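You operate a simulated robot arm through the tools that you are given. There is no shell and no other tool. Be economical: measure what you need, move in short steps, check, and stop when the job is done.

You run a simulated two-armed robot. Do the job below in one go: nothing can be reset, and whatever is moved stays where it is left.

Task
Pick up the orange pouch from the left part of the middle line belt with one hand, pass it to the other hand and put it on the right part of the middle line belt.

Only the result counts: the job must be done as asked and must still hold three seconds after the hand-in. Knocking over, shifting, dropping, spilling or breaking anything else fails it.

Robot
Two 7-joint arms with two-finger parallel grippers on one trunk, on a base that drives. Base frame: it is fixed to the floor where the robot stands at the start and does not move with it; the origin is under the middle of the robot, x ahead of it, y to its left, z up; the surface under the hand at the start is at about z = 0.76. Units: m, rad, N and s.
The left shoulder is at the start at [0.02, 0.138, 1.225], the right one opposite. With the tool pointing down near the work surface each hand reaches from about 0.1 to 0.46 m from the robot's upright axis, wherever it stands, measured 20 degrees to its own side. Places, roughly: right part of the middle line belt [1.4, 0.1, 0.8]. Payload 1.57 kg a hand.
The tool frame of a hand sits at the grasp point between the pads (the TCP): z along the fingers, y along the line on which they close. The tips reach 0.03 m beyond it. Largest opening 0.08 m; finger width 0.017, thickness 0.012; the body of the gripper, 0.04 by 0.082 m, starts 0.08 m behind the TCP.
Orientation is that of the tool frame in the base frame, as a unit quaternion [x, y, z, w]. With the fingers straight down and closing along the base's y, the tool's x points along the base's -x, its y along +y and its z along -z.

Tools
- The arms move only by the tool nudge_tool. It takes "left_commands", "right_commands" or both (then of equal length, played together; a hand with none holds still); each is a list of rows, each a list of 7 numbers: the shift along the base's x, y, z in m, then the turn, a rotation vector about the base's x, y, z in rad, then the opening, from 0 (shut) to 1 (fully open). In form: [[dx, dy, dz, wx, wy, wz, gripper], ...]. A call has 1 to 8 rows; each row shifts and turns the commanded pose from where the row before left it. Rows are played at 5 a second. More than 0.05 m and 0.15 rad between two rows, or a gripper value outside its range, and nothing of the call is played. A pose out of reach is approached as far as the arm can. The call stops where the force on the tool passes 40 N (or 10 N more than at its start, if that is more) or the arm is blocked; 0.2 s more then pass. The fingers move at their own pace (about 0.045 m/s each) and stop on an object; they squeeze with about 29 N. The grip force told is the motor's: it shows also when the fingers shut on nothing. Time passes only in rows, and 0.2 s behind the last, so rows that do not move let the fingers close. The reply holds the time, the measured pose of the TCP, the force on the tool along the base axes, the opening and the grip force, in the units named above and with some noise, with the torque about the TCP (base axes, N m) and any sound that the robot's microphone picked up.
- Cameras (640 x 400 px; columns grow to the right, rows downward): "scene" is now at [0.1897, 0.0026, 1.1155]; the picture's right is [0.02, -1.00, 0.00], its down [-0.50, -0.01, -0.86] and it looks along [0.86, 0.02, -0.50] (base axes); focal length 214 px, centre (320, 200). "left" rides on the left gripper at [0.072, 0.007, -0.122] in its tool frame; the picture's right is [-0.09, 1.00, 0.00], its down [-0.84, -0.08, -0.54] and it looks along [-0.54, -0.05, 0.84] (tool axes); focal length 238 px, centre (320, 200). "right" rides on the right gripper at [0.072, -0.007, -0.122] in its tool frame; the picture's right is [0.09, 1.00, 0.00], its down [-0.84, 0.08, -0.54] and it looks along [-0.54, 0.05, 0.84] (tool axes); focal length 238 px, centre (320, 200). There is no depth. A picture from a camera that has moved, and an enlarged one, comes with that camera's place and axes in the base frame and with its lens.
- snapshot(camera): a new picture of that camera. No time passes.
- slide_trunk(by): slides the trunk up (or, below 0, down) by that many m; the arms and the scene camera ride with it, the base frame stays. It gives what a move gives, with no picture.
- steer(legs): drives the robot by 1 to 6 legs, each [ahead, left, turn to the left] in m, m and rad, along the robot's own axes; the way and the turn of a leg run together, so that a leg with both is an arc; at most 1.5 m and 3.142 rad a leg. The arms and the cameras ride along, it lands a little off, and it stops where it bumps. It gives what a move gives.
- turn_head(pan, tilt): turns the head with the scene camera to pan (to the left, within 1.047 rad either way) and tilt (down, from -0.506 to 1.204), counted from straight ahead of the robot. It gives what a move gives.
- close_up(camera, box): a new picture of the part [left, top, right, bottom] of that camera's present view, enlarged. No time passes.
- hand_in(): hands the job in; it is judged then, once.

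Go step by step. Nothing tells you exact positions but the pictures and the camera data: compare them with the known pose of the tool, close in by small moves and look again before you grip or let go. The budget is 120 turns and 108 pictures, counting those below and the enlarged ones. Unless the task says otherwise, let go and move clear before handing in, and close with one line.

The tools are called after "Request:" as name(argument=value, ...) on one line, values as JSON. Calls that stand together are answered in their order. nudge_tool: Moves the arms, as the interface text tells. Its arguments: {"type":"object","properties":{"left_commands":{"type":"array"},"right_commands":{"type":"array"}},"required":[]} The other tools are called the same way: slide_trunk (by) slides the trunk up or down; steer (legs) drives the base; turn_head (pan, tilt) turns the head that bears the scene camera; snapshot (camera) takes a picture; close_up (camera, box) takes an enlarged picture of a part of a camera's view; hand_in () hands the job in.

At the start:

```text
time_s: 0.0
left_tcp_pos: [0.4005, 0.1932, 0.9838]
left_tool_rot: [0.0, 1.0, 0.0, 0.0]
left_force: [1.1, -0.7, -0.2]
left_torque: [0.02, 0.03, -0.04]
left_grip_width: 0.0802
left_finger_force: 0.0
right_tcp_pos: [0.3789, -0.1011, 1.0224]
right_tool_rot: [0.0, 1.0, 0.0, 0.0]
right_force: [0.0, 0.4, 0.2]
right_torque: [-0.01, -0.02, 0.02]
right_grip_width: 0.0799
right_finger_force: 0.1
trunk travel left (down, up): [-0.6, 0.64]
robot x, y, heading: [0.0028, -0.0008, 0.002]
head pan, tilt: [0.024, 0.525]
```

scene: 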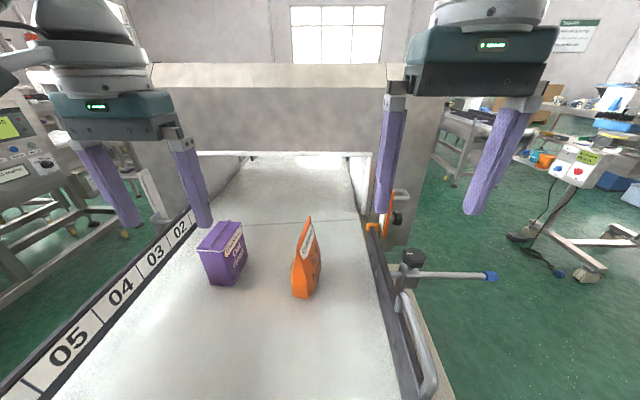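
right: 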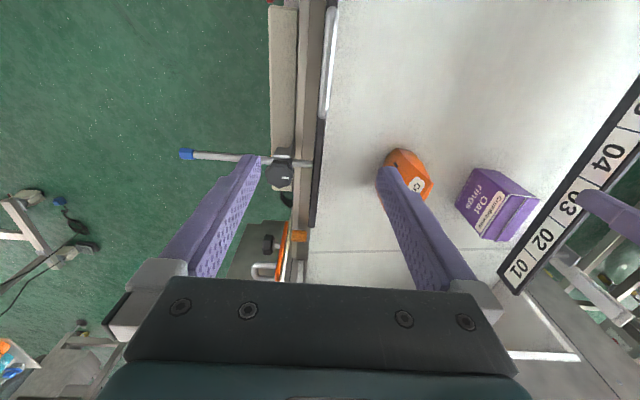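
left: 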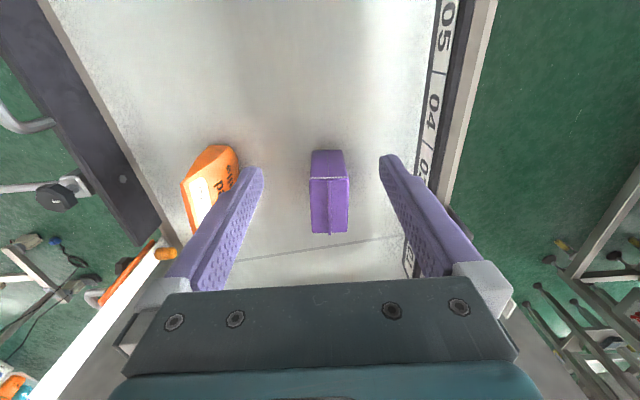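

I see the orange pouch at about (0.45, 0.04) on the belt, beside a purple box, with a hood across the belt beyond them. The target lies past the hood, so I look around first.

Request:
turn_head(pan=-0.9, tilt=0.5)

Request:
snapshot(camera="scene")

Request:
turn_head(pan=0.0, tilt=0.1)

Request:
snapshot(camera="scene")

Request:
turn_head(pan=0.0, tilt=1.1)

Request:
snapshot(camera="scene")

```text
time_s: 1.2
left_tcp_pos: [0.4002, 0.1933, 0.9836]
left_tool_rot: [0.0, 1.0, 0.0, 0.0]
left_force: [-0.7, 0.3, 0.3]
left_torque: [0.02, -0.02, 0.01]
left_grip_width: 0.0799
left_finger_force: 0.0
right_tcp_pos: [0.3794, -0.1022, 1.022]
right_tool_rot: [0.0, 1.0, 0.0, 0.001]
right_force: [0.1, -0.4, -0.3]
right_torque: [0.02, -0.02, 0.01]
right_grip_width: 0.0797
right_finger_force: 0.0
trunk travel left (down, up): [-0.6, 0.64]
robot x, y, heading: [0.0022, 0.0002, -0.002]
head pan, tilt: [-0.901, 0.499]
```

```text
104 pictures are left
camera scene: at [0.1559, -0.0709, 1.1179], right [-0.78, -0.62, 0.0], down [-0.3, 0.37, -0.88], along [0.55, -0.69, -0.48], focal length 214 px, centre (320, 200)
```

scene: 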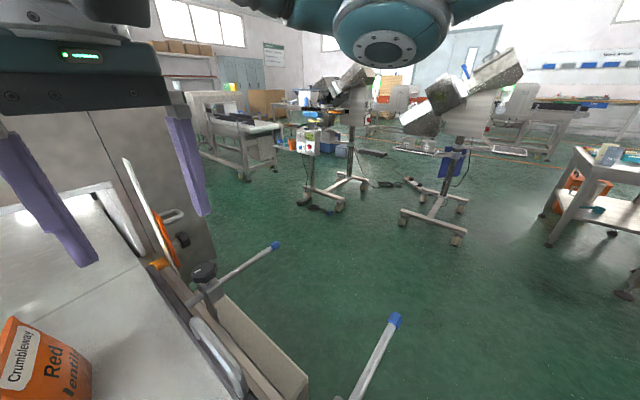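

```text
time_s: 2.4
left_tcp_pos: [0.4005, 0.1932, 0.9821]
left_tool_rot: [0.0, 1.0, -0.001, -0.001]
left_force: [0.5, 0.2, -0.2]
left_torque: [-0.01, -0.01, 0.0]
left_grip_width: 0.0802
left_finger_force: 0.1
right_tcp_pos: [0.3792, -0.1023, 1.0222]
right_tool_rot: [0.0, 1.0, 0.0, 0.0]
right_force: [0.6, 0.3, -0.5]
right_torque: [0.0, -0.02, 0.01]
right_grip_width: 0.08
right_finger_force: 0.0
trunk travel left (down, up): [-0.6, 0.64]
robot x, y, heading: [-0.003, -0.0002, -0.002]
head pan, tilt: [0.0, 0.099]
```

```text
103 pictures are left
camera scene: at [0.1914, 0.0003, 1.155], right [0.0, -1.0, 0.0], down [-0.1, 0.0, -0.99], along [0.99, 0.0, -0.1], focal length 214 px, centre (320, 200)
```

scene: 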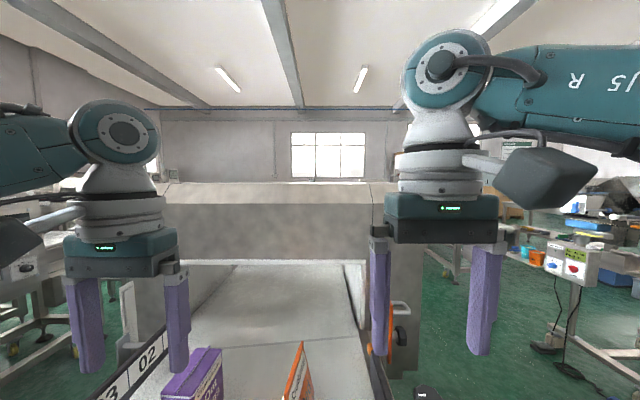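

```text
time_s: 3.7
left_tcp_pos: [0.4007, 0.1928, 0.9827]
left_tool_rot: [0.0, 1.0, 0.0, 0.0]
left_force: [0.1, -0.2, -0.5]
left_torque: [-0.03, -0.01, -0.01]
left_grip_width: 0.0803
left_finger_force: 0.0
right_tcp_pos: [0.3787, -0.1015, 1.0222]
right_tool_rot: [0.0, 1.0, 0.0, 0.001]
right_force: [0.3, 0.3, 0.4]
right_torque: [0.0, -0.05, -0.02]
right_grip_width: 0.0801
right_finger_force: 0.0
trunk travel left (down, up): [-0.6, 0.64]
robot x, y, heading: [0.0024, -0.0005, -0.0]
head pan, tilt: [0.0, 1.1]
```

```text
102 pictures are left
camera scene: at [0.1625, 0.0004, 1.0703], right [0.0, -1.0, 0.0], down [-0.89, 0.0, -0.45], along [0.45, 0.0, -0.89], focal length 214 px, centre (320, 200)
```

scene: 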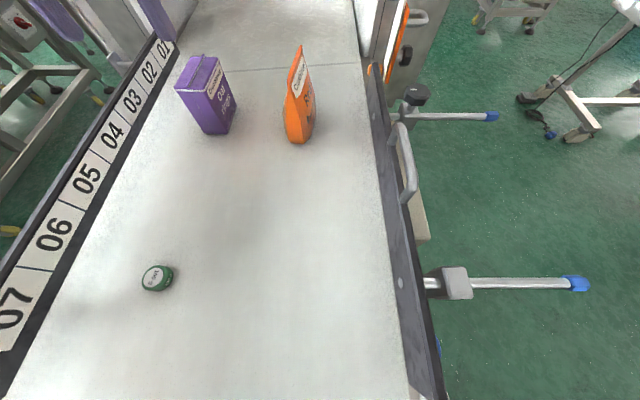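

The belt runs along x from the robot through the hood. A green cap lies at about (0.2, 0.22). I check the sides for the drive.

Request:
turn_head(pan=-1.04, tilt=1.0)

Request:
snapshot(camera="scene")

Request:
turn_head(pan=1.04, tilt=0.8)

Request:
snapshot(camera="scene")

Request:
turn_head(pan=0.0, tilt=0.9)

Request:
close_up(camera="scene", box=[160, 40, 400, 190])

```text
time_s: 5.0
left_tcp_pos: [0.3994, 0.1933, 0.9818]
left_tool_rot: [0.0, 1.0, 0.001, 0.0]
left_force: [0.3, 0.0, -0.8]
left_torque: [0.03, 0.0, -0.03]
left_grip_width: 0.08
left_finger_force: 0.0
right_tcp_pos: [0.3785, -0.1017, 1.0224]
right_tool_rot: [0.001, 1.0, 0.0, 0.001]
right_force: [-0.2, -0.2, 0.0]
right_torque: [-0.01, 0.01, 0.0]
right_grip_width: 0.0798
right_finger_force: 0.0
trunk travel left (down, up): [-0.6, 0.64]
robot x, y, heading: [-0.0025, 0.0017, -0.001]
head pan, tilt: [-1.04, 1.0]
```

```text
101 pictures are left
camera scene: at [0.1346, -0.0596, 1.0768], right [-0.86, -0.51, 0.0], down [-0.43, 0.73, -0.54], along [0.27, -0.47, -0.84], focal length 214 px, centre (320, 200)
```

scene: 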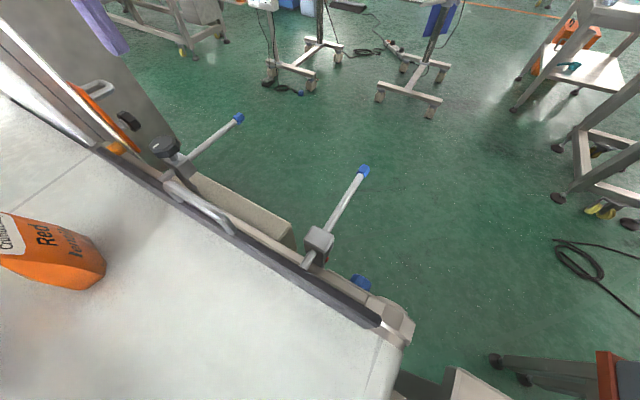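

```text
time_s: 7.0
left_tcp_pos: [0.3992, 0.1943, 0.9833]
left_tool_rot: [0.0, 1.0, 0.0, -0.001]
left_force: [-0.4, -0.5, 1.3]
left_torque: [-0.02, 0.0, 0.02]
left_grip_width: 0.08
left_finger_force: 0.0
right_tcp_pos: [0.3785, -0.1025, 1.0226]
right_tool_rot: [0.001, 1.0, 0.0, -0.001]
right_force: [-0.3, 0.7, 0.7]
right_torque: [-0.02, -0.03, -0.03]
right_grip_width: 0.0799
right_finger_force: 0.1
trunk travel left (down, up): [-0.6, 0.64]
robot x, y, heading: [-0.003, 0.0028, 0.0]
head pan, tilt: [1.04, 0.799]
```

```text
100 pictures are left
camera scene: at [0.1402, 0.0699, 1.092], right [0.86, -0.51, 0.0], down [-0.36, -0.62, -0.7], along [0.35, 0.6, -0.72], focal length 214 px, centre (320, 200)
```

scene: 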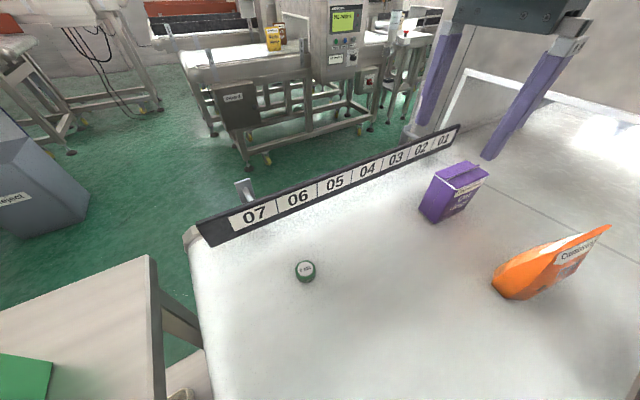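

```text
time_s: 8.3
left_tcp_pos: [0.4008, 0.1944, 0.9822]
left_tool_rot: [-0.001, 1.0, 0.0, 0.0]
left_force: [-0.3, 0.0, -0.3]
left_torque: [0.01, 0.02, 0.0]
left_grip_width: 0.0799
left_finger_force: 0.2
right_tcp_pos: [0.3772, -0.1023, 1.0209]
right_tool_rot: [0.001, 1.0, 0.0, 0.0]
right_force: [0.3, -0.2, -0.4]
right_torque: [0.03, -0.01, 0.02]
right_grip_width: 0.0799
right_finger_force: 0.0
trunk travel left (down, up): [-0.6, 0.64]
robot x, y, heading: [-0.003, -0.0014, -0.003]
head pan, tilt: [0.0, 0.901]
```

```text
2.67 times, centred on (280, 115) of scene
camera zoom: at [0.1748, 0.0005, 1.0841], right [0.0, -1.0, 0.0], down [-0.78, 0.0, -0.62], along [0.62, 0.0, -0.78], focal length 572 px, centre (427, 427)
```

zoom: 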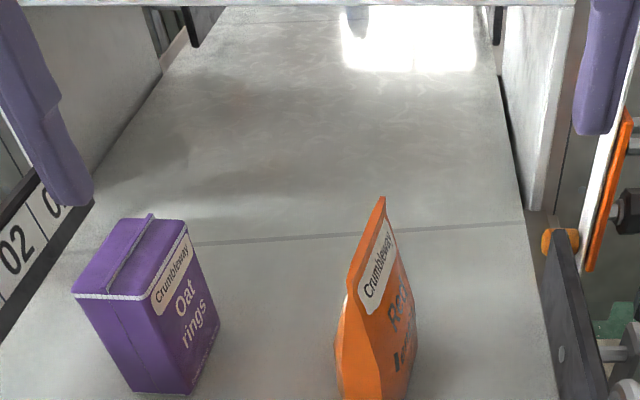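

The pouch stands alone with its thin ridge roughly along x. I bring the right hand above it, move the left hand aside, and look again.

Request:
nudge_tool(right_commands=[[0.02, 0.035, 0, 0, 0, 0, 1], [0.02, 0.035, 0, 0, 0, 0, 1], [0.02, 0.035, 0, 0, 0, 0, 1], [0.01, 0.03, 0, 0, 0, 0, 1], [0, 0, 0, 0, 0, 0, 1]], left_commands=[[-0.02, 0.03, 0.03, 0, 0, 0, 1], [-0.02, 0.03, 0.03, 0, 0, 0, 1], [-0.02, 0.02, 0.02, 0, 0, 0, 1], [0, 0, 0, 0, 0, 0, 1], [0, 0, 0, 0, 0, 0, 1]])

Request:
snapshot(camera="right")

Request:
snapshot(camera="scene")

Request:
snapshot(camera="left")

```text
time_s: 9.5
left_tcp_pos: [0.3397, 0.2727, 1.0635]
left_tool_rot: [0.0, 1.0, 0.001, 0.0]
left_force: [0.1, -0.4, -0.6]
left_torque: [0.01, -0.03, 0.0]
left_grip_width: 0.08
left_finger_force: 0.1
right_tcp_pos: [0.428, 0.0157, 1.0229]
right_tool_rot: [0.001, 1.0, 0.0, 0.0]
right_force: [1.0, -0.2, 0.1]
right_torque: [0.0, 0.02, -0.01]
right_grip_width: 0.08
right_finger_force: 0.2
right hand out of reach, approached as far as the arm can: row 4
trunk travel left (down, up): [-0.6, 0.64]
robot x, y, heading: [-0.0008, 0.0009, -0.001]
head pan, tilt: [0.0, 0.901]
```

```text
98 pictures are left
camera right: at [0.3561, 0.0098, 1.1435], right [-0.09, 1.0, 0.0], down [0.84, 0.08, 0.54], along [0.54, 0.05, -0.84], focal length 238 px, centre (320, 200)
```

right: 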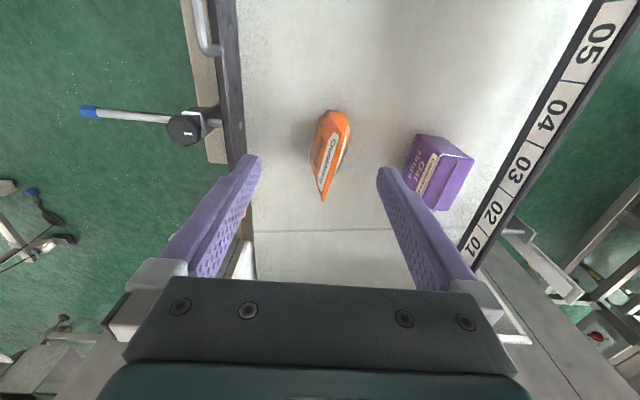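

```text
97 pictures are left
camera scene: at [0.1748, 0.0003, 1.0841], right [0.0, -1.0, 0.0], down [-0.78, 0.0, -0.62], along [0.62, 0.0, -0.78], focal length 214 px, centre (320, 200)
```

scene: 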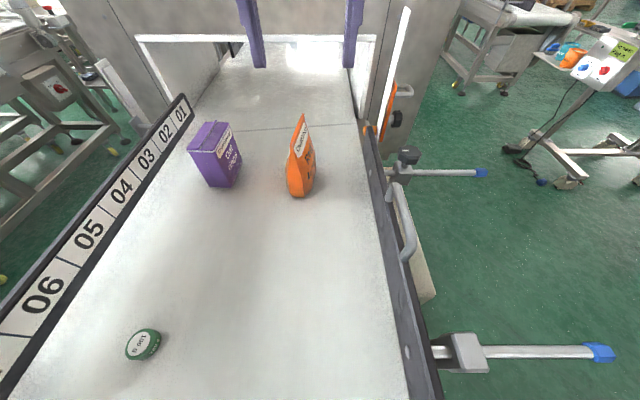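

```text
96 pictures are left
camera left: at [0.2675, 0.2794, 1.1856], right [0.09, 1.0, 0.0], down [0.84, -0.08, 0.54], along [0.54, -0.05, -0.84], focal length 238 px, centre (320, 200)
```

left: 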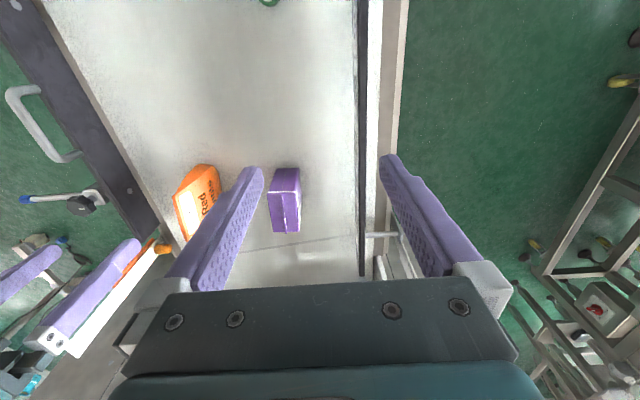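

I enlarge the pouch in both views to fix its ridge ends and yaw.

Request:
close_up(camera="right", box=[280, 90, 400, 210])

Request:
close_up(camera="scene", box=[250, 100, 350, 210])

Request:
close_up(camera="left", box=[140, 140, 260, 260])

```text
3.33 times, centred on (340, 150) of right
camera zoom: at [0.3561, 0.0098, 1.1435], right [-0.09, 1.0, 0.0], down [0.84, 0.08, 0.54], along [0.54, 0.05, -0.84], focal length 794 px, centre (253, 367)
```

zoom: 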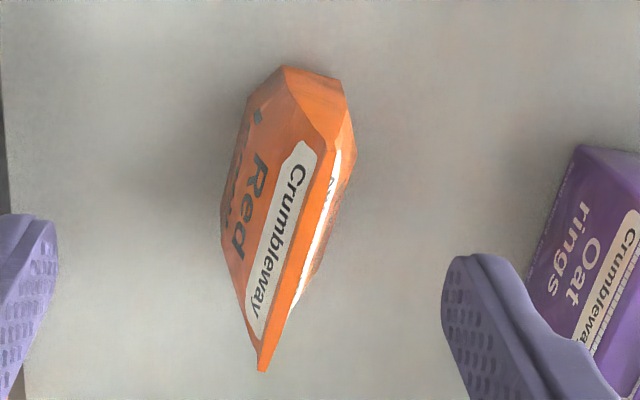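

```text
3.64 times, centred on (300, 155) of scene
camera zoom: at [0.1748, 0.0003, 1.0841], right [0.0, -1.0, 0.0], down [-0.78, 0.0, -0.62], along [0.62, 0.0, -0.78], focal length 780 px, centre (393, 364)
```

zoom: 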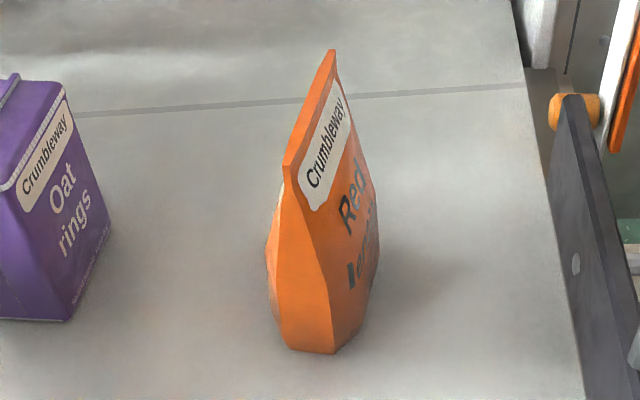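

```text
3.33 times, centred on (200, 200) of left
camera zoom: at [0.2675, 0.2794, 1.1856], right [0.09, 1.0, 0.0], down [0.84, -0.08, 0.54], along [0.54, -0.05, -0.84], focal length 794 px, centre (720, 200)
```

zoom: 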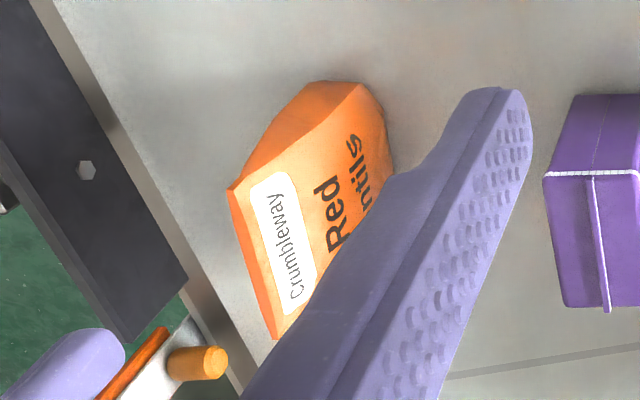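

The pouch ridge runs from (.434, .044) to (.523, .029) with its top at z about .885. I tilt the right hand forward and align it above the near half of the ridge; later the left hand takes the other half.

Request:
nudge_tool(right_commands=[[0, 0.005, 0, 0, -0.145, 0, 1], [0, 0.005, 0, 0, -0.145, 0, 1], [0, 0.005, 0, 0, -0.145, 0, 1], [0.01, 0.005, -0.01, 0, -0.145, 0, 1], [0.01, 0.005, -0.02, 0, 0, -0.145, 1], [0.006, 0, 0, 0, 0, -0.02, 1], [0, 0, 0, 0, 0, 0, 1]])

Request:
snapshot(camera="right")

Request:
snapshot(camera="scene")

```text
time_s: 11.1
left_tcp_pos: [0.3403, 0.2735, 1.0649]
left_tool_rot: [0.001, 1.0, 0.0, 0.0]
left_force: [0.4, -0.5, 0.5]
left_torque: [0.0, -0.05, 0.01]
left_grip_width: 0.0802
left_finger_force: 0.0
right_tcp_pos: [0.4544, 0.0411, 0.9915]
right_tool_rot: [0.08, 0.955, -0.023, 0.284]
right_force: [-0.6, 0.0, -0.2]
right_torque: [-0.01, -0.01, 0.0]
right_grip_width: 0.0799
right_finger_force: 0.0
trunk travel left (down, up): [-0.6, 0.64]
robot x, y, heading: [-0.0006, -0.0021, 0.002]
head pan, tilt: [0.0, 0.901]
```

```text
92 pictures are left
camera right: at [0.3277, 0.0557, 1.0539], right [0.09, 0.99, -0.05], down [0.41, 0.01, 0.91], along [0.91, -0.1, -0.41], focal length 238 px, centre (320, 200)
```

right: 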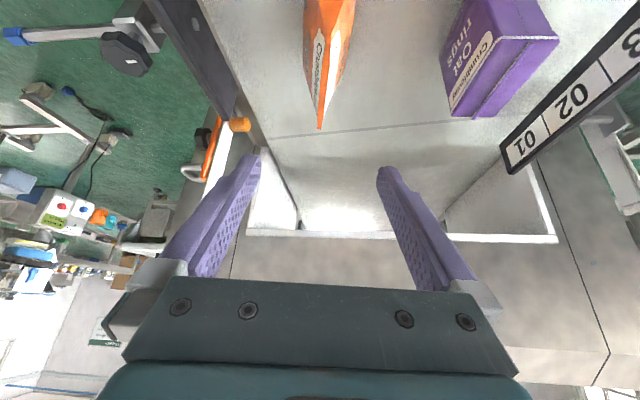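

```text
91 pictures are left
camera scene: at [0.1748, 0.0004, 1.084], right [0.0, -1.0, 0.0], down [-0.78, 0.0, -0.62], along [0.62, 0.0, -0.78], focal length 214 px, centre (320, 200)
```

scene: 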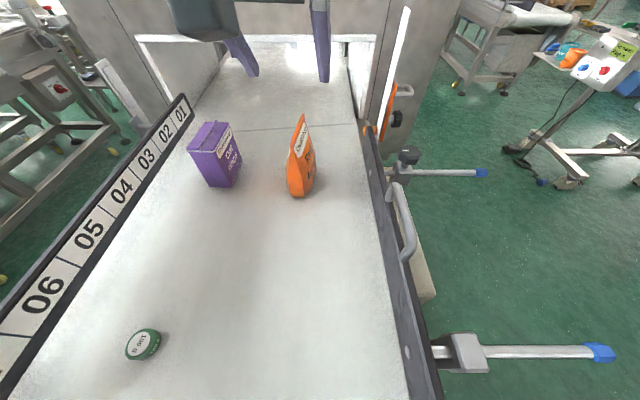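

The predicted ridge end matches the picture. I descend most of the way and look.

Request:
nudge_tool(right_commands=[[0, 0, -0.03, 0, 0, 0, 1], [0, 0, -0.03, 0, 0, 0, 1], [0, 0, -0.03, 0, 0, 0, 1], [0, 0, -0.02, 0, 0, 0, 1], [0, 0, 0, 0, 0, 0, 1]])

Request:
snapshot(camera="right")

Request:
close_up(camera="scene", box=[200, 60, 400, 220])

```text
time_s: 12.3
left_tcp_pos: [0.3401, 0.2724, 1.0636]
left_tool_rot: [0.001, 1.0, 0.0, 0.0]
left_force: [-0.1, -0.6, 1.4]
left_torque: [-0.01, 0.02, 0.03]
left_grip_width: 0.08
left_finger_force: 0.0
right_tcp_pos: [0.4535, 0.0425, 0.8818]
right_tool_rot: [0.078, 0.955, -0.023, 0.285]
right_force: [-0.1, -0.1, -0.6]
right_torque: [0.02, -0.01, 0.01]
right_grip_width: 0.0799
right_finger_force: 0.0
trunk travel left (down, up): [-0.6, 0.64]
robot x, y, heading: [0.0002, 0.0005, -0.005]
head pan, tilt: [0.0, 0.901]
```

```text
90 pictures are left
camera right: at [0.3286, 0.0567, 0.9443], right [0.09, 0.99, -0.05], down [0.41, 0.01, 0.91], along [0.91, -0.1, -0.41], focal length 238 px, centre (320, 200)
```

right: 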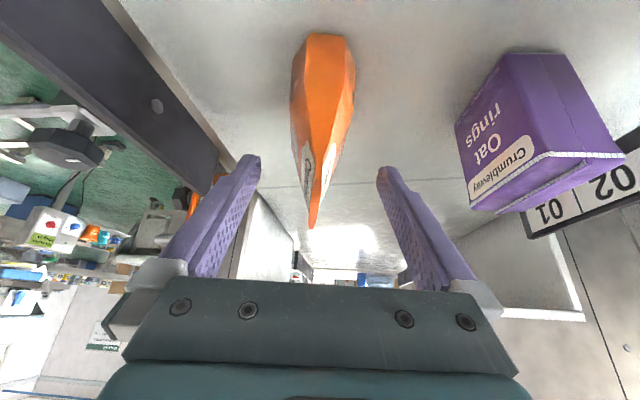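

```text
2.50 times, centred on (300, 140) of scene
camera zoom: at [0.1749, 0.0004, 1.0841], right [0.0, -1.0, 0.0], down [-0.78, 0.0, -0.62], along [0.62, 0.0, -0.78], focal length 536 px, centre (370, 350)
```

zoom: 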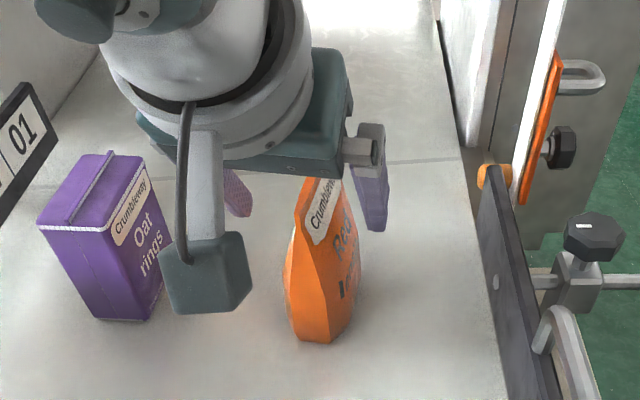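

The pouch is centred between the fingers. I go down the last 3 cm and close.

Request:
nudge_tool(right_commands=[[0, -0.001, -0.015, 0, 0, 0, 1], [0, 0, -0.016, 0, 0, 0, 1], [0, 0, 0, 0, 0, 0, 0.5], [0, 0, 0, 0, 0, 0, 0.2], [0, 0, 0, 0, 0, 0, 0], [0, 0, 0, 0, 0, 0, 0], [0, 0, 0, 0, 0, 0, 0]])

Request:
snapshot(camera="right")

```text
time_s: 13.9
left_tcp_pos: [0.3402, 0.2733, 1.0635]
left_tool_rot: [0.001, 1.0, 0.0, 0.001]
left_force: [-0.1, -0.4, 1.1]
left_torque: [-0.02, -0.02, -0.01]
left_grip_width: 0.0801
left_finger_force: 0.1
right_tcp_pos: [0.4607, 0.0282, 0.8522]
right_tool_rot: [0.087, 0.954, -0.03, 0.287]
right_force: [1.5, -2.1, -0.3]
right_torque: [-0.19, -0.15, -0.05]
right_grip_width: 0.0413
right_finger_force: 28.7
trunk travel left (down, up): [-0.6, 0.64]
robot x, y, heading: [-0.0008, 0.0003, -0.002]
head pan, tilt: [0.0, 0.901]
```

```text
88 pictures are left
camera right: at [0.3351, 0.0458, 0.913], right [0.11, 0.99, -0.06], down [0.41, 0.01, 0.91], along [0.91, -0.12, -0.4], focal length 238 px, centre (320, 200)
```

right: 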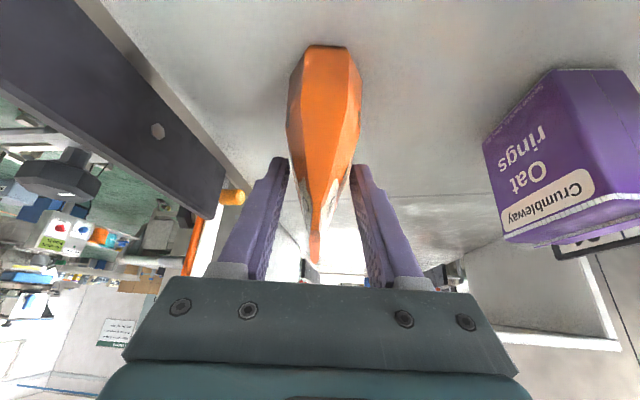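

Gripped at 41 mm width. I lift in short steps and check.

Request:
nudge_tool(right_commands=[[0, 0, 0.015, 0, 0, 0, 0], [0, 0, 0.02, 0, 0, 0, 0], [0, 0, 0.03, 0, 0, 0, 0], [0, 0, 0.03, 0, 0, 0, 0], [0, 0, 0, 0, 0, 0, 0]])

Request:
snapshot(camera="right")

Request:
snapshot(camera="scene")

```text
time_s: 15.1
left_tcp_pos: [0.3393, 0.2734, 1.0633]
left_tool_rot: [0.0, 1.0, 0.0, 0.0]
left_force: [0.9, -0.6, 0.3]
left_torque: [-0.01, 0.02, 0.01]
left_grip_width: 0.0802
left_finger_force: 0.1
right_tcp_pos: [0.4547, 0.0399, 0.9456]
right_tool_rot: [0.079, 0.955, -0.023, 0.285]
right_force: [0.4, 1.1, -1.9]
right_torque: [0.0, 0.01, -0.01]
right_grip_width: 0.0414
right_finger_force: 28.8
trunk travel left (down, up): [-0.6, 0.64]
robot x, y, heading: [-0.0022, 0.0008, -0.003]
head pan, tilt: [0.0, 0.901]
```

```text
87 pictures are left
camera right: at [0.3281, 0.0545, 1.0082], right [0.09, 0.99, -0.05], down [0.41, 0.01, 0.91], along [0.91, -0.1, -0.41], focal length 238 px, centre (320, 200)
```

right: 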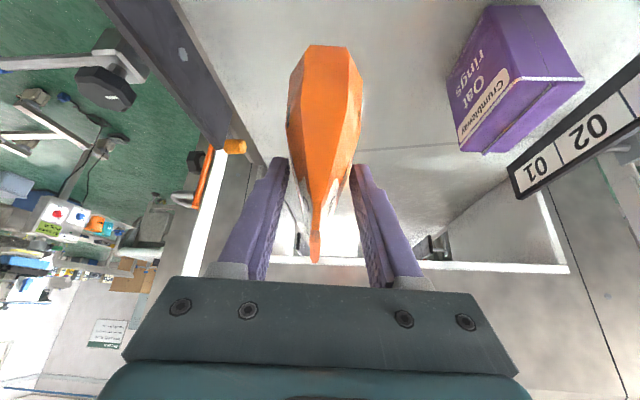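

```text
86 pictures are left
camera scene: at [0.1747, 0.0004, 1.084], right [0.0, -1.0, 0.0], down [-0.78, 0.0, -0.62], along [0.62, 0.0, -0.78], focal length 214 px, centre (320, 200)
```

scene: 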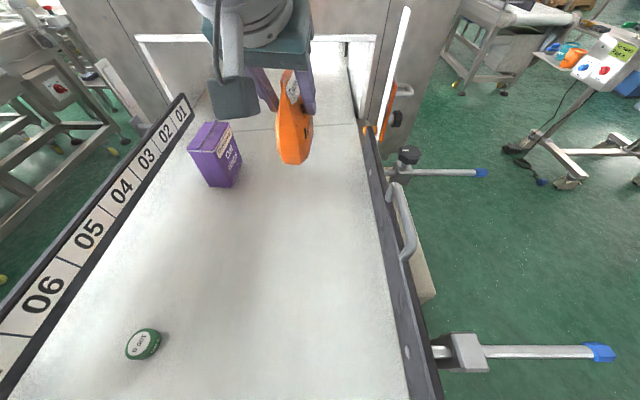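

Held firmly. I raise and retract it, then yaw the right hand so the free half of the ridge points to the left hand.

Request:
nudge_tool(right_commands=[[0, -0.01, 0.04, 0, 0, 0, 0], [-0.01, -0.01, 0.04, 0, 0, 0, 0], [-0.02, -0.01, 0.03, 0, 0, 0, 0], [-0.02, -0.015, 0.02, 0, 0, 0.145, 0], [-0.02, -0.015, 0, 0, 0, 0.145, 0], [-0.02, -0.015, 0, 0, 0, 0.145, 0], [-0.015, -0.015, 0, 0, 0, 0.145, 0], [0, 0, 0, 0, 0, 0.145, 0]])

Request:
nudge_tool(right_commands=[[0, 0, 0, 0, 0, 0.145, 0], [0, 0, 0, 0, 0, 0.145, 0], [0, 0, 0, 0, 0, 0.145, 0], [0, 0, 0, 0, 0, 0.145, 0], [0, 0, 0, 0, 0, 0.145, 0], [0, 0, 0, 0, 0, 0.145, 0], [0, 0, 0, 0, 0, 0.145, 0], [0, 0, 0, 0, 0, 0, 0]])

Request:
turn_head(pan=0.0, tilt=0.4)

Request:
snapshot(camera="scene")

Request:
snapshot(camera="right")

```text
time_s: 16.0
left_tcp_pos: [0.341, 0.2717, 1.0641]
left_tool_rot: [0.0, 1.0, 0.0, 0.0]
left_force: [0.5, 0.1, 0.0]
left_torque: [0.02, 0.01, -0.01]
left_grip_width: 0.0799
left_finger_force: 0.1
right_tcp_pos: [0.3743, 0.0064, 1.0053]
right_tool_rot: [0.023, 0.979, -0.012, 0.202]
right_force: [0.3, 0.3, -1.3]
right_torque: [-0.02, 0.05, -0.01]
right_grip_width: 0.0412
right_finger_force: 29.6
trunk travel left (down, up): [-0.6, 0.64]
robot x, y, heading: [0.0009, 0.0019, 0.004]
head pan, tilt: [0.0, 0.901]
stopped in row 4 (right hand): the arm was blocked; the commanded pose is now the measured one
```

```text
time_s: 17.8
left_tcp_pos: [0.3403, 0.2724, 1.0637]
left_tool_rot: [0.0, 1.0, 0.0, 0.0]
left_force: [-0.1, 0.7, -0.2]
left_torque: [-0.04, 0.02, 0.02]
left_grip_width: 0.0799
left_finger_force: 0.2
right_tcp_pos: [0.3751, 0.0062, 1.0065]
right_tool_rot: [-0.456, 0.867, 0.087, 0.182]
right_force: [0.4, 0.5, -1.4]
right_torque: [0.02, 0.03, 0.02]
right_grip_width: 0.0409
right_finger_force: 29.0
trunk travel left (down, up): [-0.6, 0.64]
robot x, y, heading: [-0.0006, -0.0015, 0.003]
head pan, tilt: [0.0, 0.901]
```

```text
time_s: 18.8
left_tcp_pos: [0.3404, 0.2719, 1.0641]
left_tool_rot: [-0.001, 1.0, 0.001, 0.001]
left_force: [0.7, -0.8, 1.1]
left_torque: [0.01, 0.02, -0.03]
left_grip_width: 0.0802
left_finger_force: 0.1
right_tcp_pos: [0.3748, 0.0076, 1.0067]
right_tool_rot: [-0.455, 0.867, 0.086, 0.182]
right_force: [-0.4, 0.4, -1.3]
right_torque: [0.02, 0.0, 0.0]
right_grip_width: 0.0407
right_finger_force: 28.7
trunk travel left (down, up): [-0.6, 0.64]
robot x, y, heading: [0.0009, -0.0006, 0.003]
head pan, tilt: [0.0, 0.4]
```

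```text
85 pictures are left
camera scene: at [0.1919, 0.0004, 1.1269], right [0.0, -1.0, 0.0], down [-0.39, 0.0, -0.92], along [0.92, 0.0, -0.39], focal length 214 px, centre (320, 200)
```

scene: 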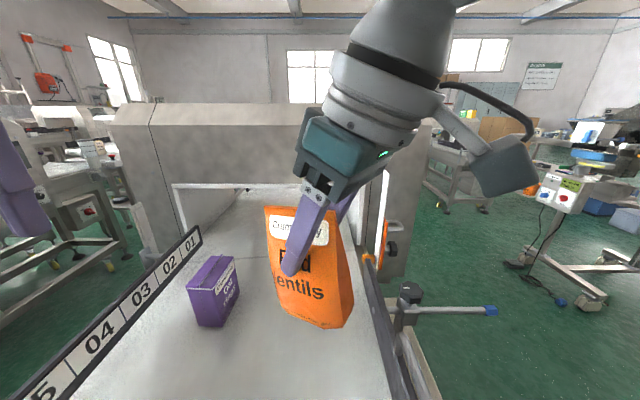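

```text
84 pictures are left
camera right: at [0.3144, -0.0899, 1.0895], right [-0.87, 0.5, -0.05], down [0.24, 0.51, 0.83], along [0.44, 0.7, -0.56], focal length 238 px, centre (320, 200)
```

right: 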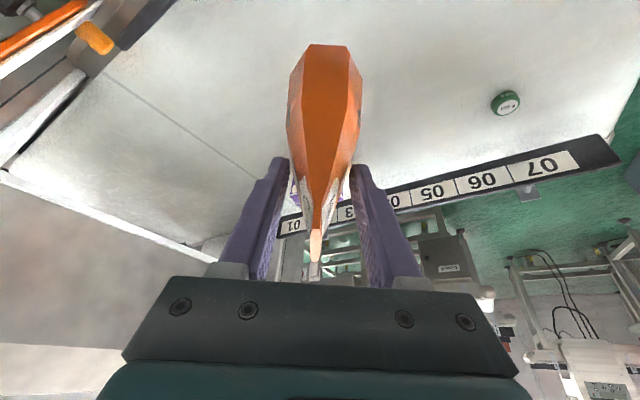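

The arm stopped near a limit and lost some tilt, but the pouch is still held. I raise the trunk for clearance, then finish the yaw while restoring the tilt.

Request:
slide_trunk(by=0.1)

Request:
nudge_tool(right_commands=[[-0.01, -0.02, 0, 0, 0, 0.145, 0], [-0.01, -0.02, 0, 0, 0, 0.145, 0], [-0.01, -0.02, 0, 0, 0, 0.145, 0], [0, -0.01, 0, 0, 0, 0.145, 0], [0, 0, 0, 0, 0, 0.06, 0], [0, 0, 0, 0.1, 0, 0, 0], [0, 0, 0, 0.1, 0, 0, 0], [0, 0, 0, 0, 0, 0, 0]])

Request:
snapshot(camera="scene")

Request:
snapshot(camera="left")

```text
time_s: 20.1
left_tcp_pos: [0.3397, 0.2715, 1.163]
left_tool_rot: [0.0, 1.0, 0.0, 0.0]
left_force: [0.3, 0.6, -0.3]
left_torque: [0.04, 0.01, -0.03]
left_grip_width: 0.08
left_finger_force: 0.0
right_tcp_pos: [0.3743, 0.0077, 1.1058]
right_tool_rot: [-0.455, 0.867, 0.087, 0.182]
right_force: [0.3, -0.7, -0.6]
right_torque: [-0.01, 0.02, -0.01]
right_grip_width: 0.041
right_finger_force: 29.3
trunk travel left (down, up): [-0.7, 0.54]
robot x, y, heading: [-0.0014, -0.0023, -0.007]
head pan, tilt: [0.0, 0.4]
```

```text
time_s: 21.9
left_tcp_pos: [0.3393, 0.2724, 1.1639]
left_tool_rot: [0.0, 1.0, 0.0, 0.001]
left_force: [-0.3, 0.3, 0.1]
left_torque: [0.01, -0.01, 0.0]
left_grip_width: 0.08
left_finger_force: 0.0
right_tcp_pos: [0.3613, -0.0219, 1.1064]
right_tool_rot: [-0.533, 0.816, 0.125, 0.187]
right_force: [0.6, -0.1, -2.2]
right_torque: [-0.04, 0.03, -0.02]
right_grip_width: 0.0409
right_finger_force: 28.8
right hand out of reach, approached as far as the arm can: row 2, 3, 4, 5, 6, 7
trunk travel left (down, up): [-0.7, 0.54]
robot x, y, heading: [0.0027, -0.0016, -0.004]
head pan, tilt: [0.0, 0.4]
```

```text
83 pictures are left
camera scene: at [0.1919, 0.0004, 1.227], right [0.0, -1.0, 0.0], down [-0.39, 0.0, -0.92], along [0.92, 0.0, -0.39], focal length 214 px, centre (320, 200)
```

scene: 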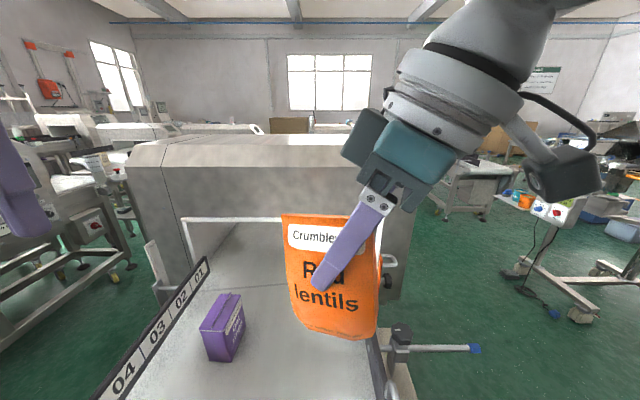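

```text
82 pictures are left
camera left: at [0.2676, 0.2794, 1.2855], right [0.09, 1.0, 0.0], down [0.84, -0.08, 0.54], along [0.54, -0.05, -0.84], focal length 238 px, centre (320, 200)
```

left: 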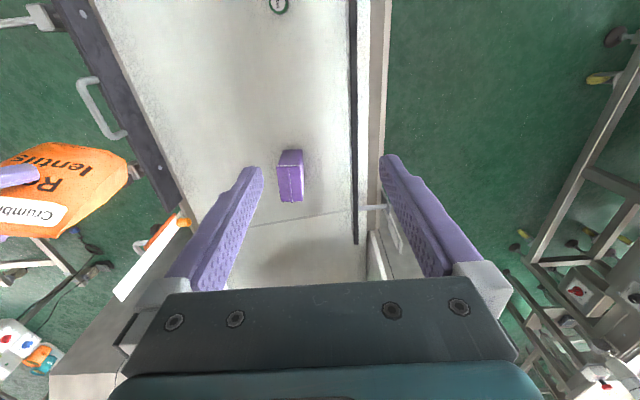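

The sideways pose is limited because the hands are close to shoulder height. I raise the trunk 0.2 m and lower the right hand equally, then try completing the yaw.

Request:
slide_trunk(by=0.2)

Request:
nudge_tool(right_commands=[[0, -0.01, -0.04, 0, 0, 0, 0], [0, -0.01, -0.04, 0, 0, 0, 0], [0, -0.01, -0.04, 0, 0, 0, 0], [0, -0.01, -0.04, 0, 0, 0, 0], [0, 0, -0.03, 0, 0, 0.1, 0], [0, 0, 0, 0, 0, 0.14, 0], [0, 0, 0, 0, 0, 0.14, 0], [0, 0, 0, 0, 0, 0, 0]], left_commands=[[0, 0, -0.04, 0, 0, -0.14, 1], [0, 0, -0.04, 0, 0, -0.14, 1], [0, 0, -0.04, 0, 0, -0.14, 1], [0, 0, -0.04, 0, 0, -0.14, 1], [0, 0, -0.03, 0, 0, -0.14, 1], [0, 0, 0, 0, 0, -0.14, 1], [0, 0, 0, 0, 0, -0.14, 1], [0, 0, 0, 0, 0, -0.14, 1]])

Request:
snapshot(camera="scene")

```text
time_s: 24.1
left_tcp_pos: [0.3395, 0.2726, 1.3646]
left_tool_rot: [-0.001, 1.0, 0.0, -0.001]
left_force: [-0.4, -0.2, -0.5]
left_torque: [-0.01, 0.01, -0.02]
left_grip_width: 0.0801
left_finger_force: 0.1
right_tcp_pos: [0.3622, -0.021, 1.3061]
right_tool_rot: [-0.532, 0.816, 0.125, 0.187]
right_force: [-0.9, -0.8, -2.2]
right_torque: [-0.04, -0.02, 0.03]
right_grip_width: 0.0406
right_finger_force: 29.9
trunk travel left (down, up): [-0.9, 0.34]
robot x, y, heading: [-0.0027, 0.0021, -0.001]
head pan, tilt: [0.0, 0.4]
```

```text
time_s: 25.9
left_tcp_pos: [0.3394, 0.2712, 1.1724]
left_tool_rot: [0.533, 0.846, 0.0, 0.0]
left_force: [0.9, -1.2, 0.4]
left_torque: [0.0, -0.01, -0.04]
left_grip_width: 0.08
left_finger_force: 0.1
right_tcp_pos: [0.2846, -0.0431, 1.1214]
right_tool_rot: [-0.676, 0.702, 0.153, 0.164]
right_force: [0.0, 0.6, -1.3]
right_torque: [-0.02, -0.03, 0.02]
right_grip_width: 0.0404
right_finger_force: 28.9
right hand out of reach, approached as far as the arm can: row 5, 6, 7
trunk travel left (down, up): [-0.9, 0.34]
robot x, y, heading: [-0.0018, -0.0023, -0.002]
head pan, tilt: [0.0, 0.4]
```

```text
81 pictures are left
camera scene: at [0.1919, 0.0004, 1.427], right [0.0, -1.0, 0.0], down [-0.39, 0.0, -0.92], along [0.92, 0.0, -0.39], focal length 214 px, centre (320, 200)
```

scene: 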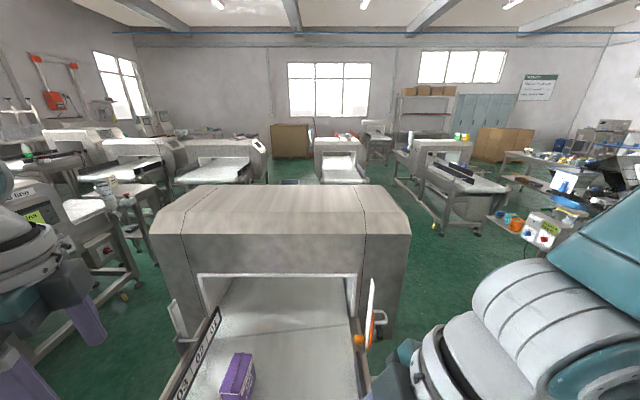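

The right hand now points sideways with the pouch across in front. I finish the left hand's yaw and tilt it toward the pouch.

Request:
nudge_tool(left_commands=[[0, 0, 0, 0, 0, -0.14, 1], [0, 0, 0, 0, 0, -0.14, 1], [0, 0, 0, 0, 0, -0.14, 1], [-0.01, 0, 0, -0.14, 0, 0, 1], [-0.01, 0, 0, -0.14, 0, 0, 1], [-0.01, 0, 0, -0.14, 0, 0, 1], [0, 0, 0, -0.1, 0, 0, 1], [0, 0, 0, 0, 0, 0, 1]])

Request:
turn_head(pan=0.0, tilt=1.15)

Request:
snapshot(camera="scene")

Request:
snapshot(camera="left")

Request:
snapshot(camera="right")

```text
time_s: 27.7
left_tcp_pos: [0.3102, 0.2747, 1.1727]
left_tool_rot: [0.672, 0.694, -0.186, 0.179]
left_force: [0.4, 0.1, -0.5]
left_torque: [0.01, 0.0, 0.02]
left_grip_width: 0.0803
left_finger_force: 0.0
right_tcp_pos: [0.2848, -0.0423, 1.1225]
right_tool_rot: [-0.676, 0.702, 0.153, 0.164]
right_force: [0.3, -0.7, -1.5]
right_torque: [0.0, -0.01, 0.01]
right_grip_width: 0.0403
right_finger_force: 28.8
trunk travel left (down, up): [-0.9, 0.34]
robot x, y, heading: [0.001, 0.0002, 0.001]
head pan, tilt: [0.0, 0.4]
```

```text
time_s: 28.8
left_tcp_pos: [0.3101, 0.2743, 1.1731]
left_tool_rot: [0.672, 0.695, -0.184, 0.179]
left_force: [-0.4, 0.2, -0.4]
left_torque: [0.04, 0.02, 0.01]
left_grip_width: 0.0798
left_finger_force: 0.1
right_tcp_pos: [0.2852, -0.0435, 1.1216]
right_tool_rot: [-0.676, 0.702, 0.153, 0.164]
right_force: [0.2, 0.1, -1.7]
right_torque: [-0.02, 0.03, 0.0]
right_grip_width: 0.0401
right_finger_force: 28.8
trunk travel left (down, up): [-0.9, 0.34]
robot x, y, heading: [-0.0026, 0.0012, -0.002]
head pan, tilt: [0.0, 1.15]
```

```text
80 pictures are left
camera scene: at [0.1589, 0.0004, 1.3671], right [0.0, -1.0, 0.0], down [-0.91, 0.0, -0.41], along [0.41, 0.0, -0.91], focal length 214 px, centre (320, 200)
```

scene: 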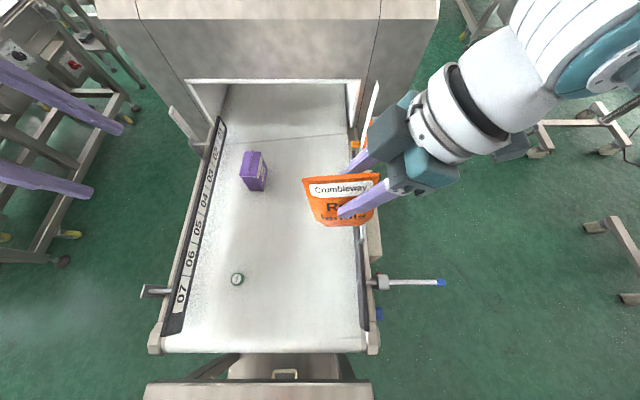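

```text
79 pictures are left
camera left: at [0.3139, 0.3965, 1.2434], right [1.0, -0.05, 0.03], down [-0.05, -0.46, 0.89], along [-0.03, -0.89, -0.46], focal length 238 px, centre (320, 200)
```

left: 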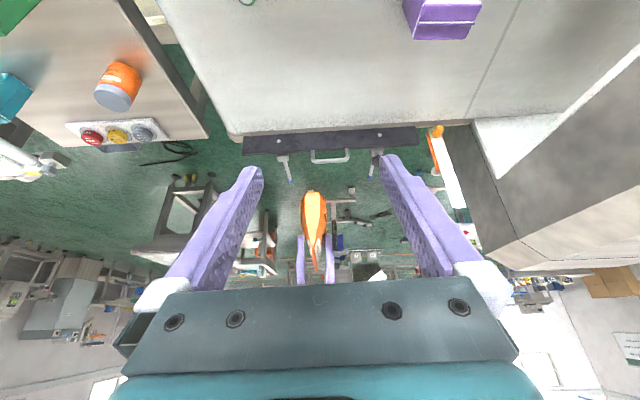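

```text
78 pictures are left
camera right: at [0.2868, -0.1611, 1.1997], right [-1.0, -0.04, -0.05], down [-0.06, 0.52, 0.85], along [-0.01, 0.85, -0.52], focal length 238 px, centre (320, 200)
```

right: 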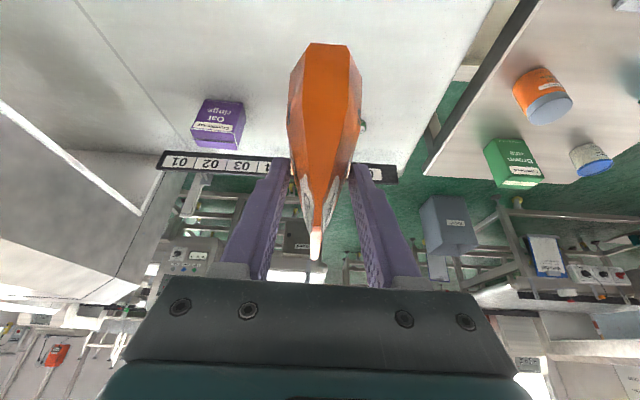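

The pouch is centred for the left hand. Before going on I check the surface just behind the robot, which matters for driving.

Request:
close_up(camera="left", box=[0, 0, 280, 175])

Request:
close_up(camera="right", box=[360, 0, 640, 200])

Request:
close_up(camera="scene", box=[100, 250, 420, 400])

```text
2.29 times, centred on (140, 88) of left
camera zoom: at [0.3139, 0.3965, 1.2434], right [1.0, -0.05, 0.03], down [-0.05, -0.46, 0.89], along [-0.03, -0.89, -0.46], focal length 545 px, centre (731, 457)
```

zoom: 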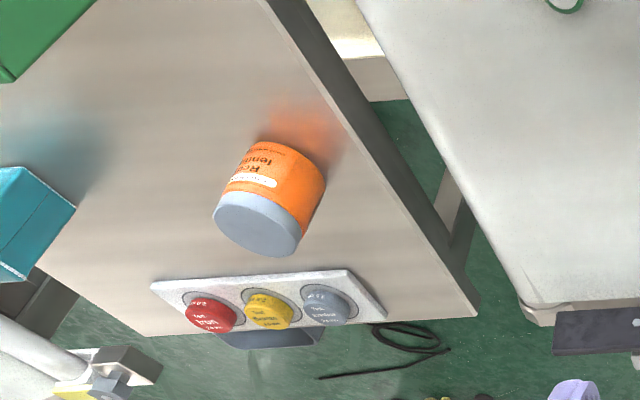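

```text
2.00 times, centred on (500, 100) of right
camera zoom: at [0.2868, -0.1611, 1.1997], right [-1.0, -0.04, -0.05], down [-0.06, 0.52, 0.85], along [-0.01, 0.85, -0.52], focal length 477 px, centre (-40, 400)
```

zoom: 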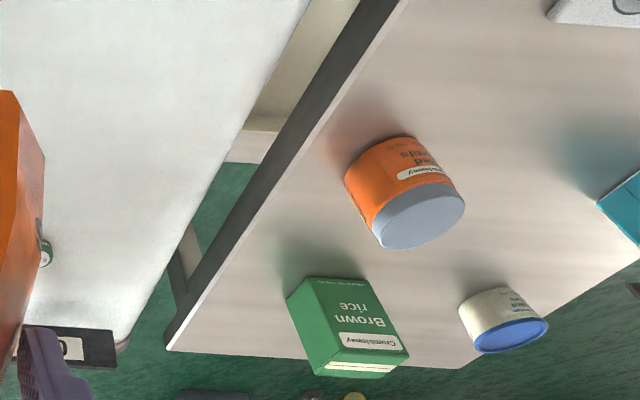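

```text
2.00 times, centred on (260, 325) of scene
camera zoom: at [0.1589, 0.0004, 1.3671], right [0.0, -1.0, 0.0], down [-0.91, 0.0, -0.41], along [0.41, 0.0, -0.91], focal length 429 px, centre (440, -50)
```

zoom: 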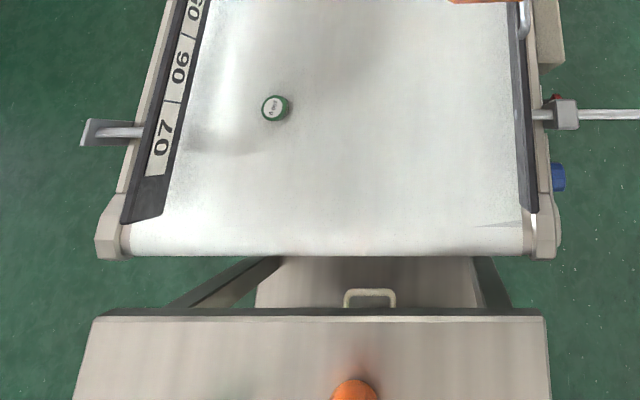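

The robot's pillar isn't visible, so I will test driving carefully later. Now I bring the left hand near the free ridge half, staying back along its axis, and look.

Request:
nudge_tool(left_commands=[[-0.006, -0.045, 0.02, 0, 0, 0, 1], [-0.006, -0.045, 0.02, 0, 0, 0, 1], [-0.006, -0.045, 0.01, 0, 0, 0, 1], [-0.004, -0.04, 0, 0, 0, 0, 1], [0, 0, 0, 0, 0, 0, 1]])

Request:
snapshot(camera="left")

Request:
snapshot(camera="scene")

Request:
snapshot(camera="right")

```text
time_s: 30.0
left_tcp_pos: [0.2889, 0.0955, 1.2258]
left_tool_rot: [0.673, 0.694, -0.185, 0.179]
left_force: [-0.4, -1.2, 0.1]
left_torque: [0.04, -0.03, 0.02]
left_grip_width: 0.0799
left_finger_force: 0.2
right_tcp_pos: [0.2851, -0.0428, 1.1216]
right_tool_rot: [-0.676, 0.702, 0.153, 0.164]
right_force: [-0.5, 0.3, -2.2]
right_torque: [-0.01, 0.0, -0.03]
right_grip_width: 0.0401
right_finger_force: 29.0
trunk travel left (down, up): [-0.9, 0.34]
robot x, y, heading: [0.0005, 0.001, -0.006]
head pan, tilt: [0.0, 1.15]
```

```text
74 pictures are left
camera left: at [0.2922, 0.2191, 1.2955], right [1.0, -0.05, 0.03], down [-0.05, -0.46, 0.89], along [-0.03, -0.89, -0.46], focal length 238 px, centre (320, 200)
```

left: 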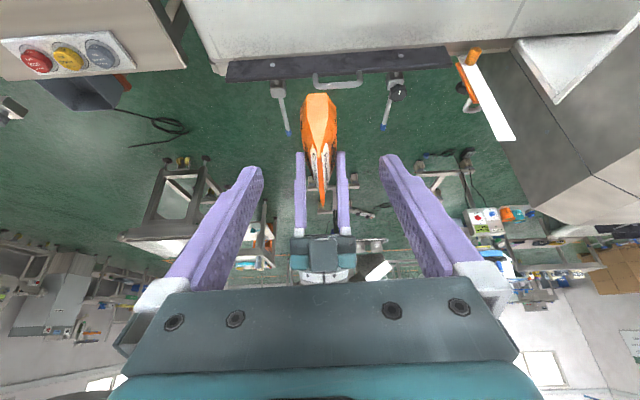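

```text
73 pictures are left
camera scene: at [0.1589, 0.0004, 1.3671], right [0.0, -1.0, 0.0], down [-0.91, 0.0, -0.41], along [0.41, 0.0, -0.91], focal length 214 px, centre (320, 200)
```

scene: 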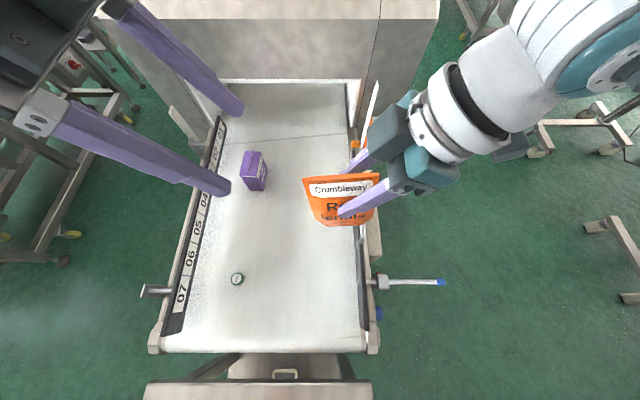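

```text
72 pictures are left
camera right: at [0.2868, -0.1611, 1.1997], right [-1.0, -0.04, -0.05], down [-0.06, 0.52, 0.85], along [-0.01, 0.85, -0.52], focal length 238 px, centre (320, 200)
```

right: 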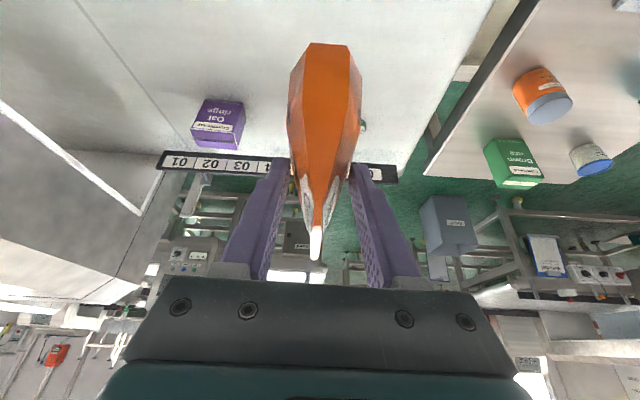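

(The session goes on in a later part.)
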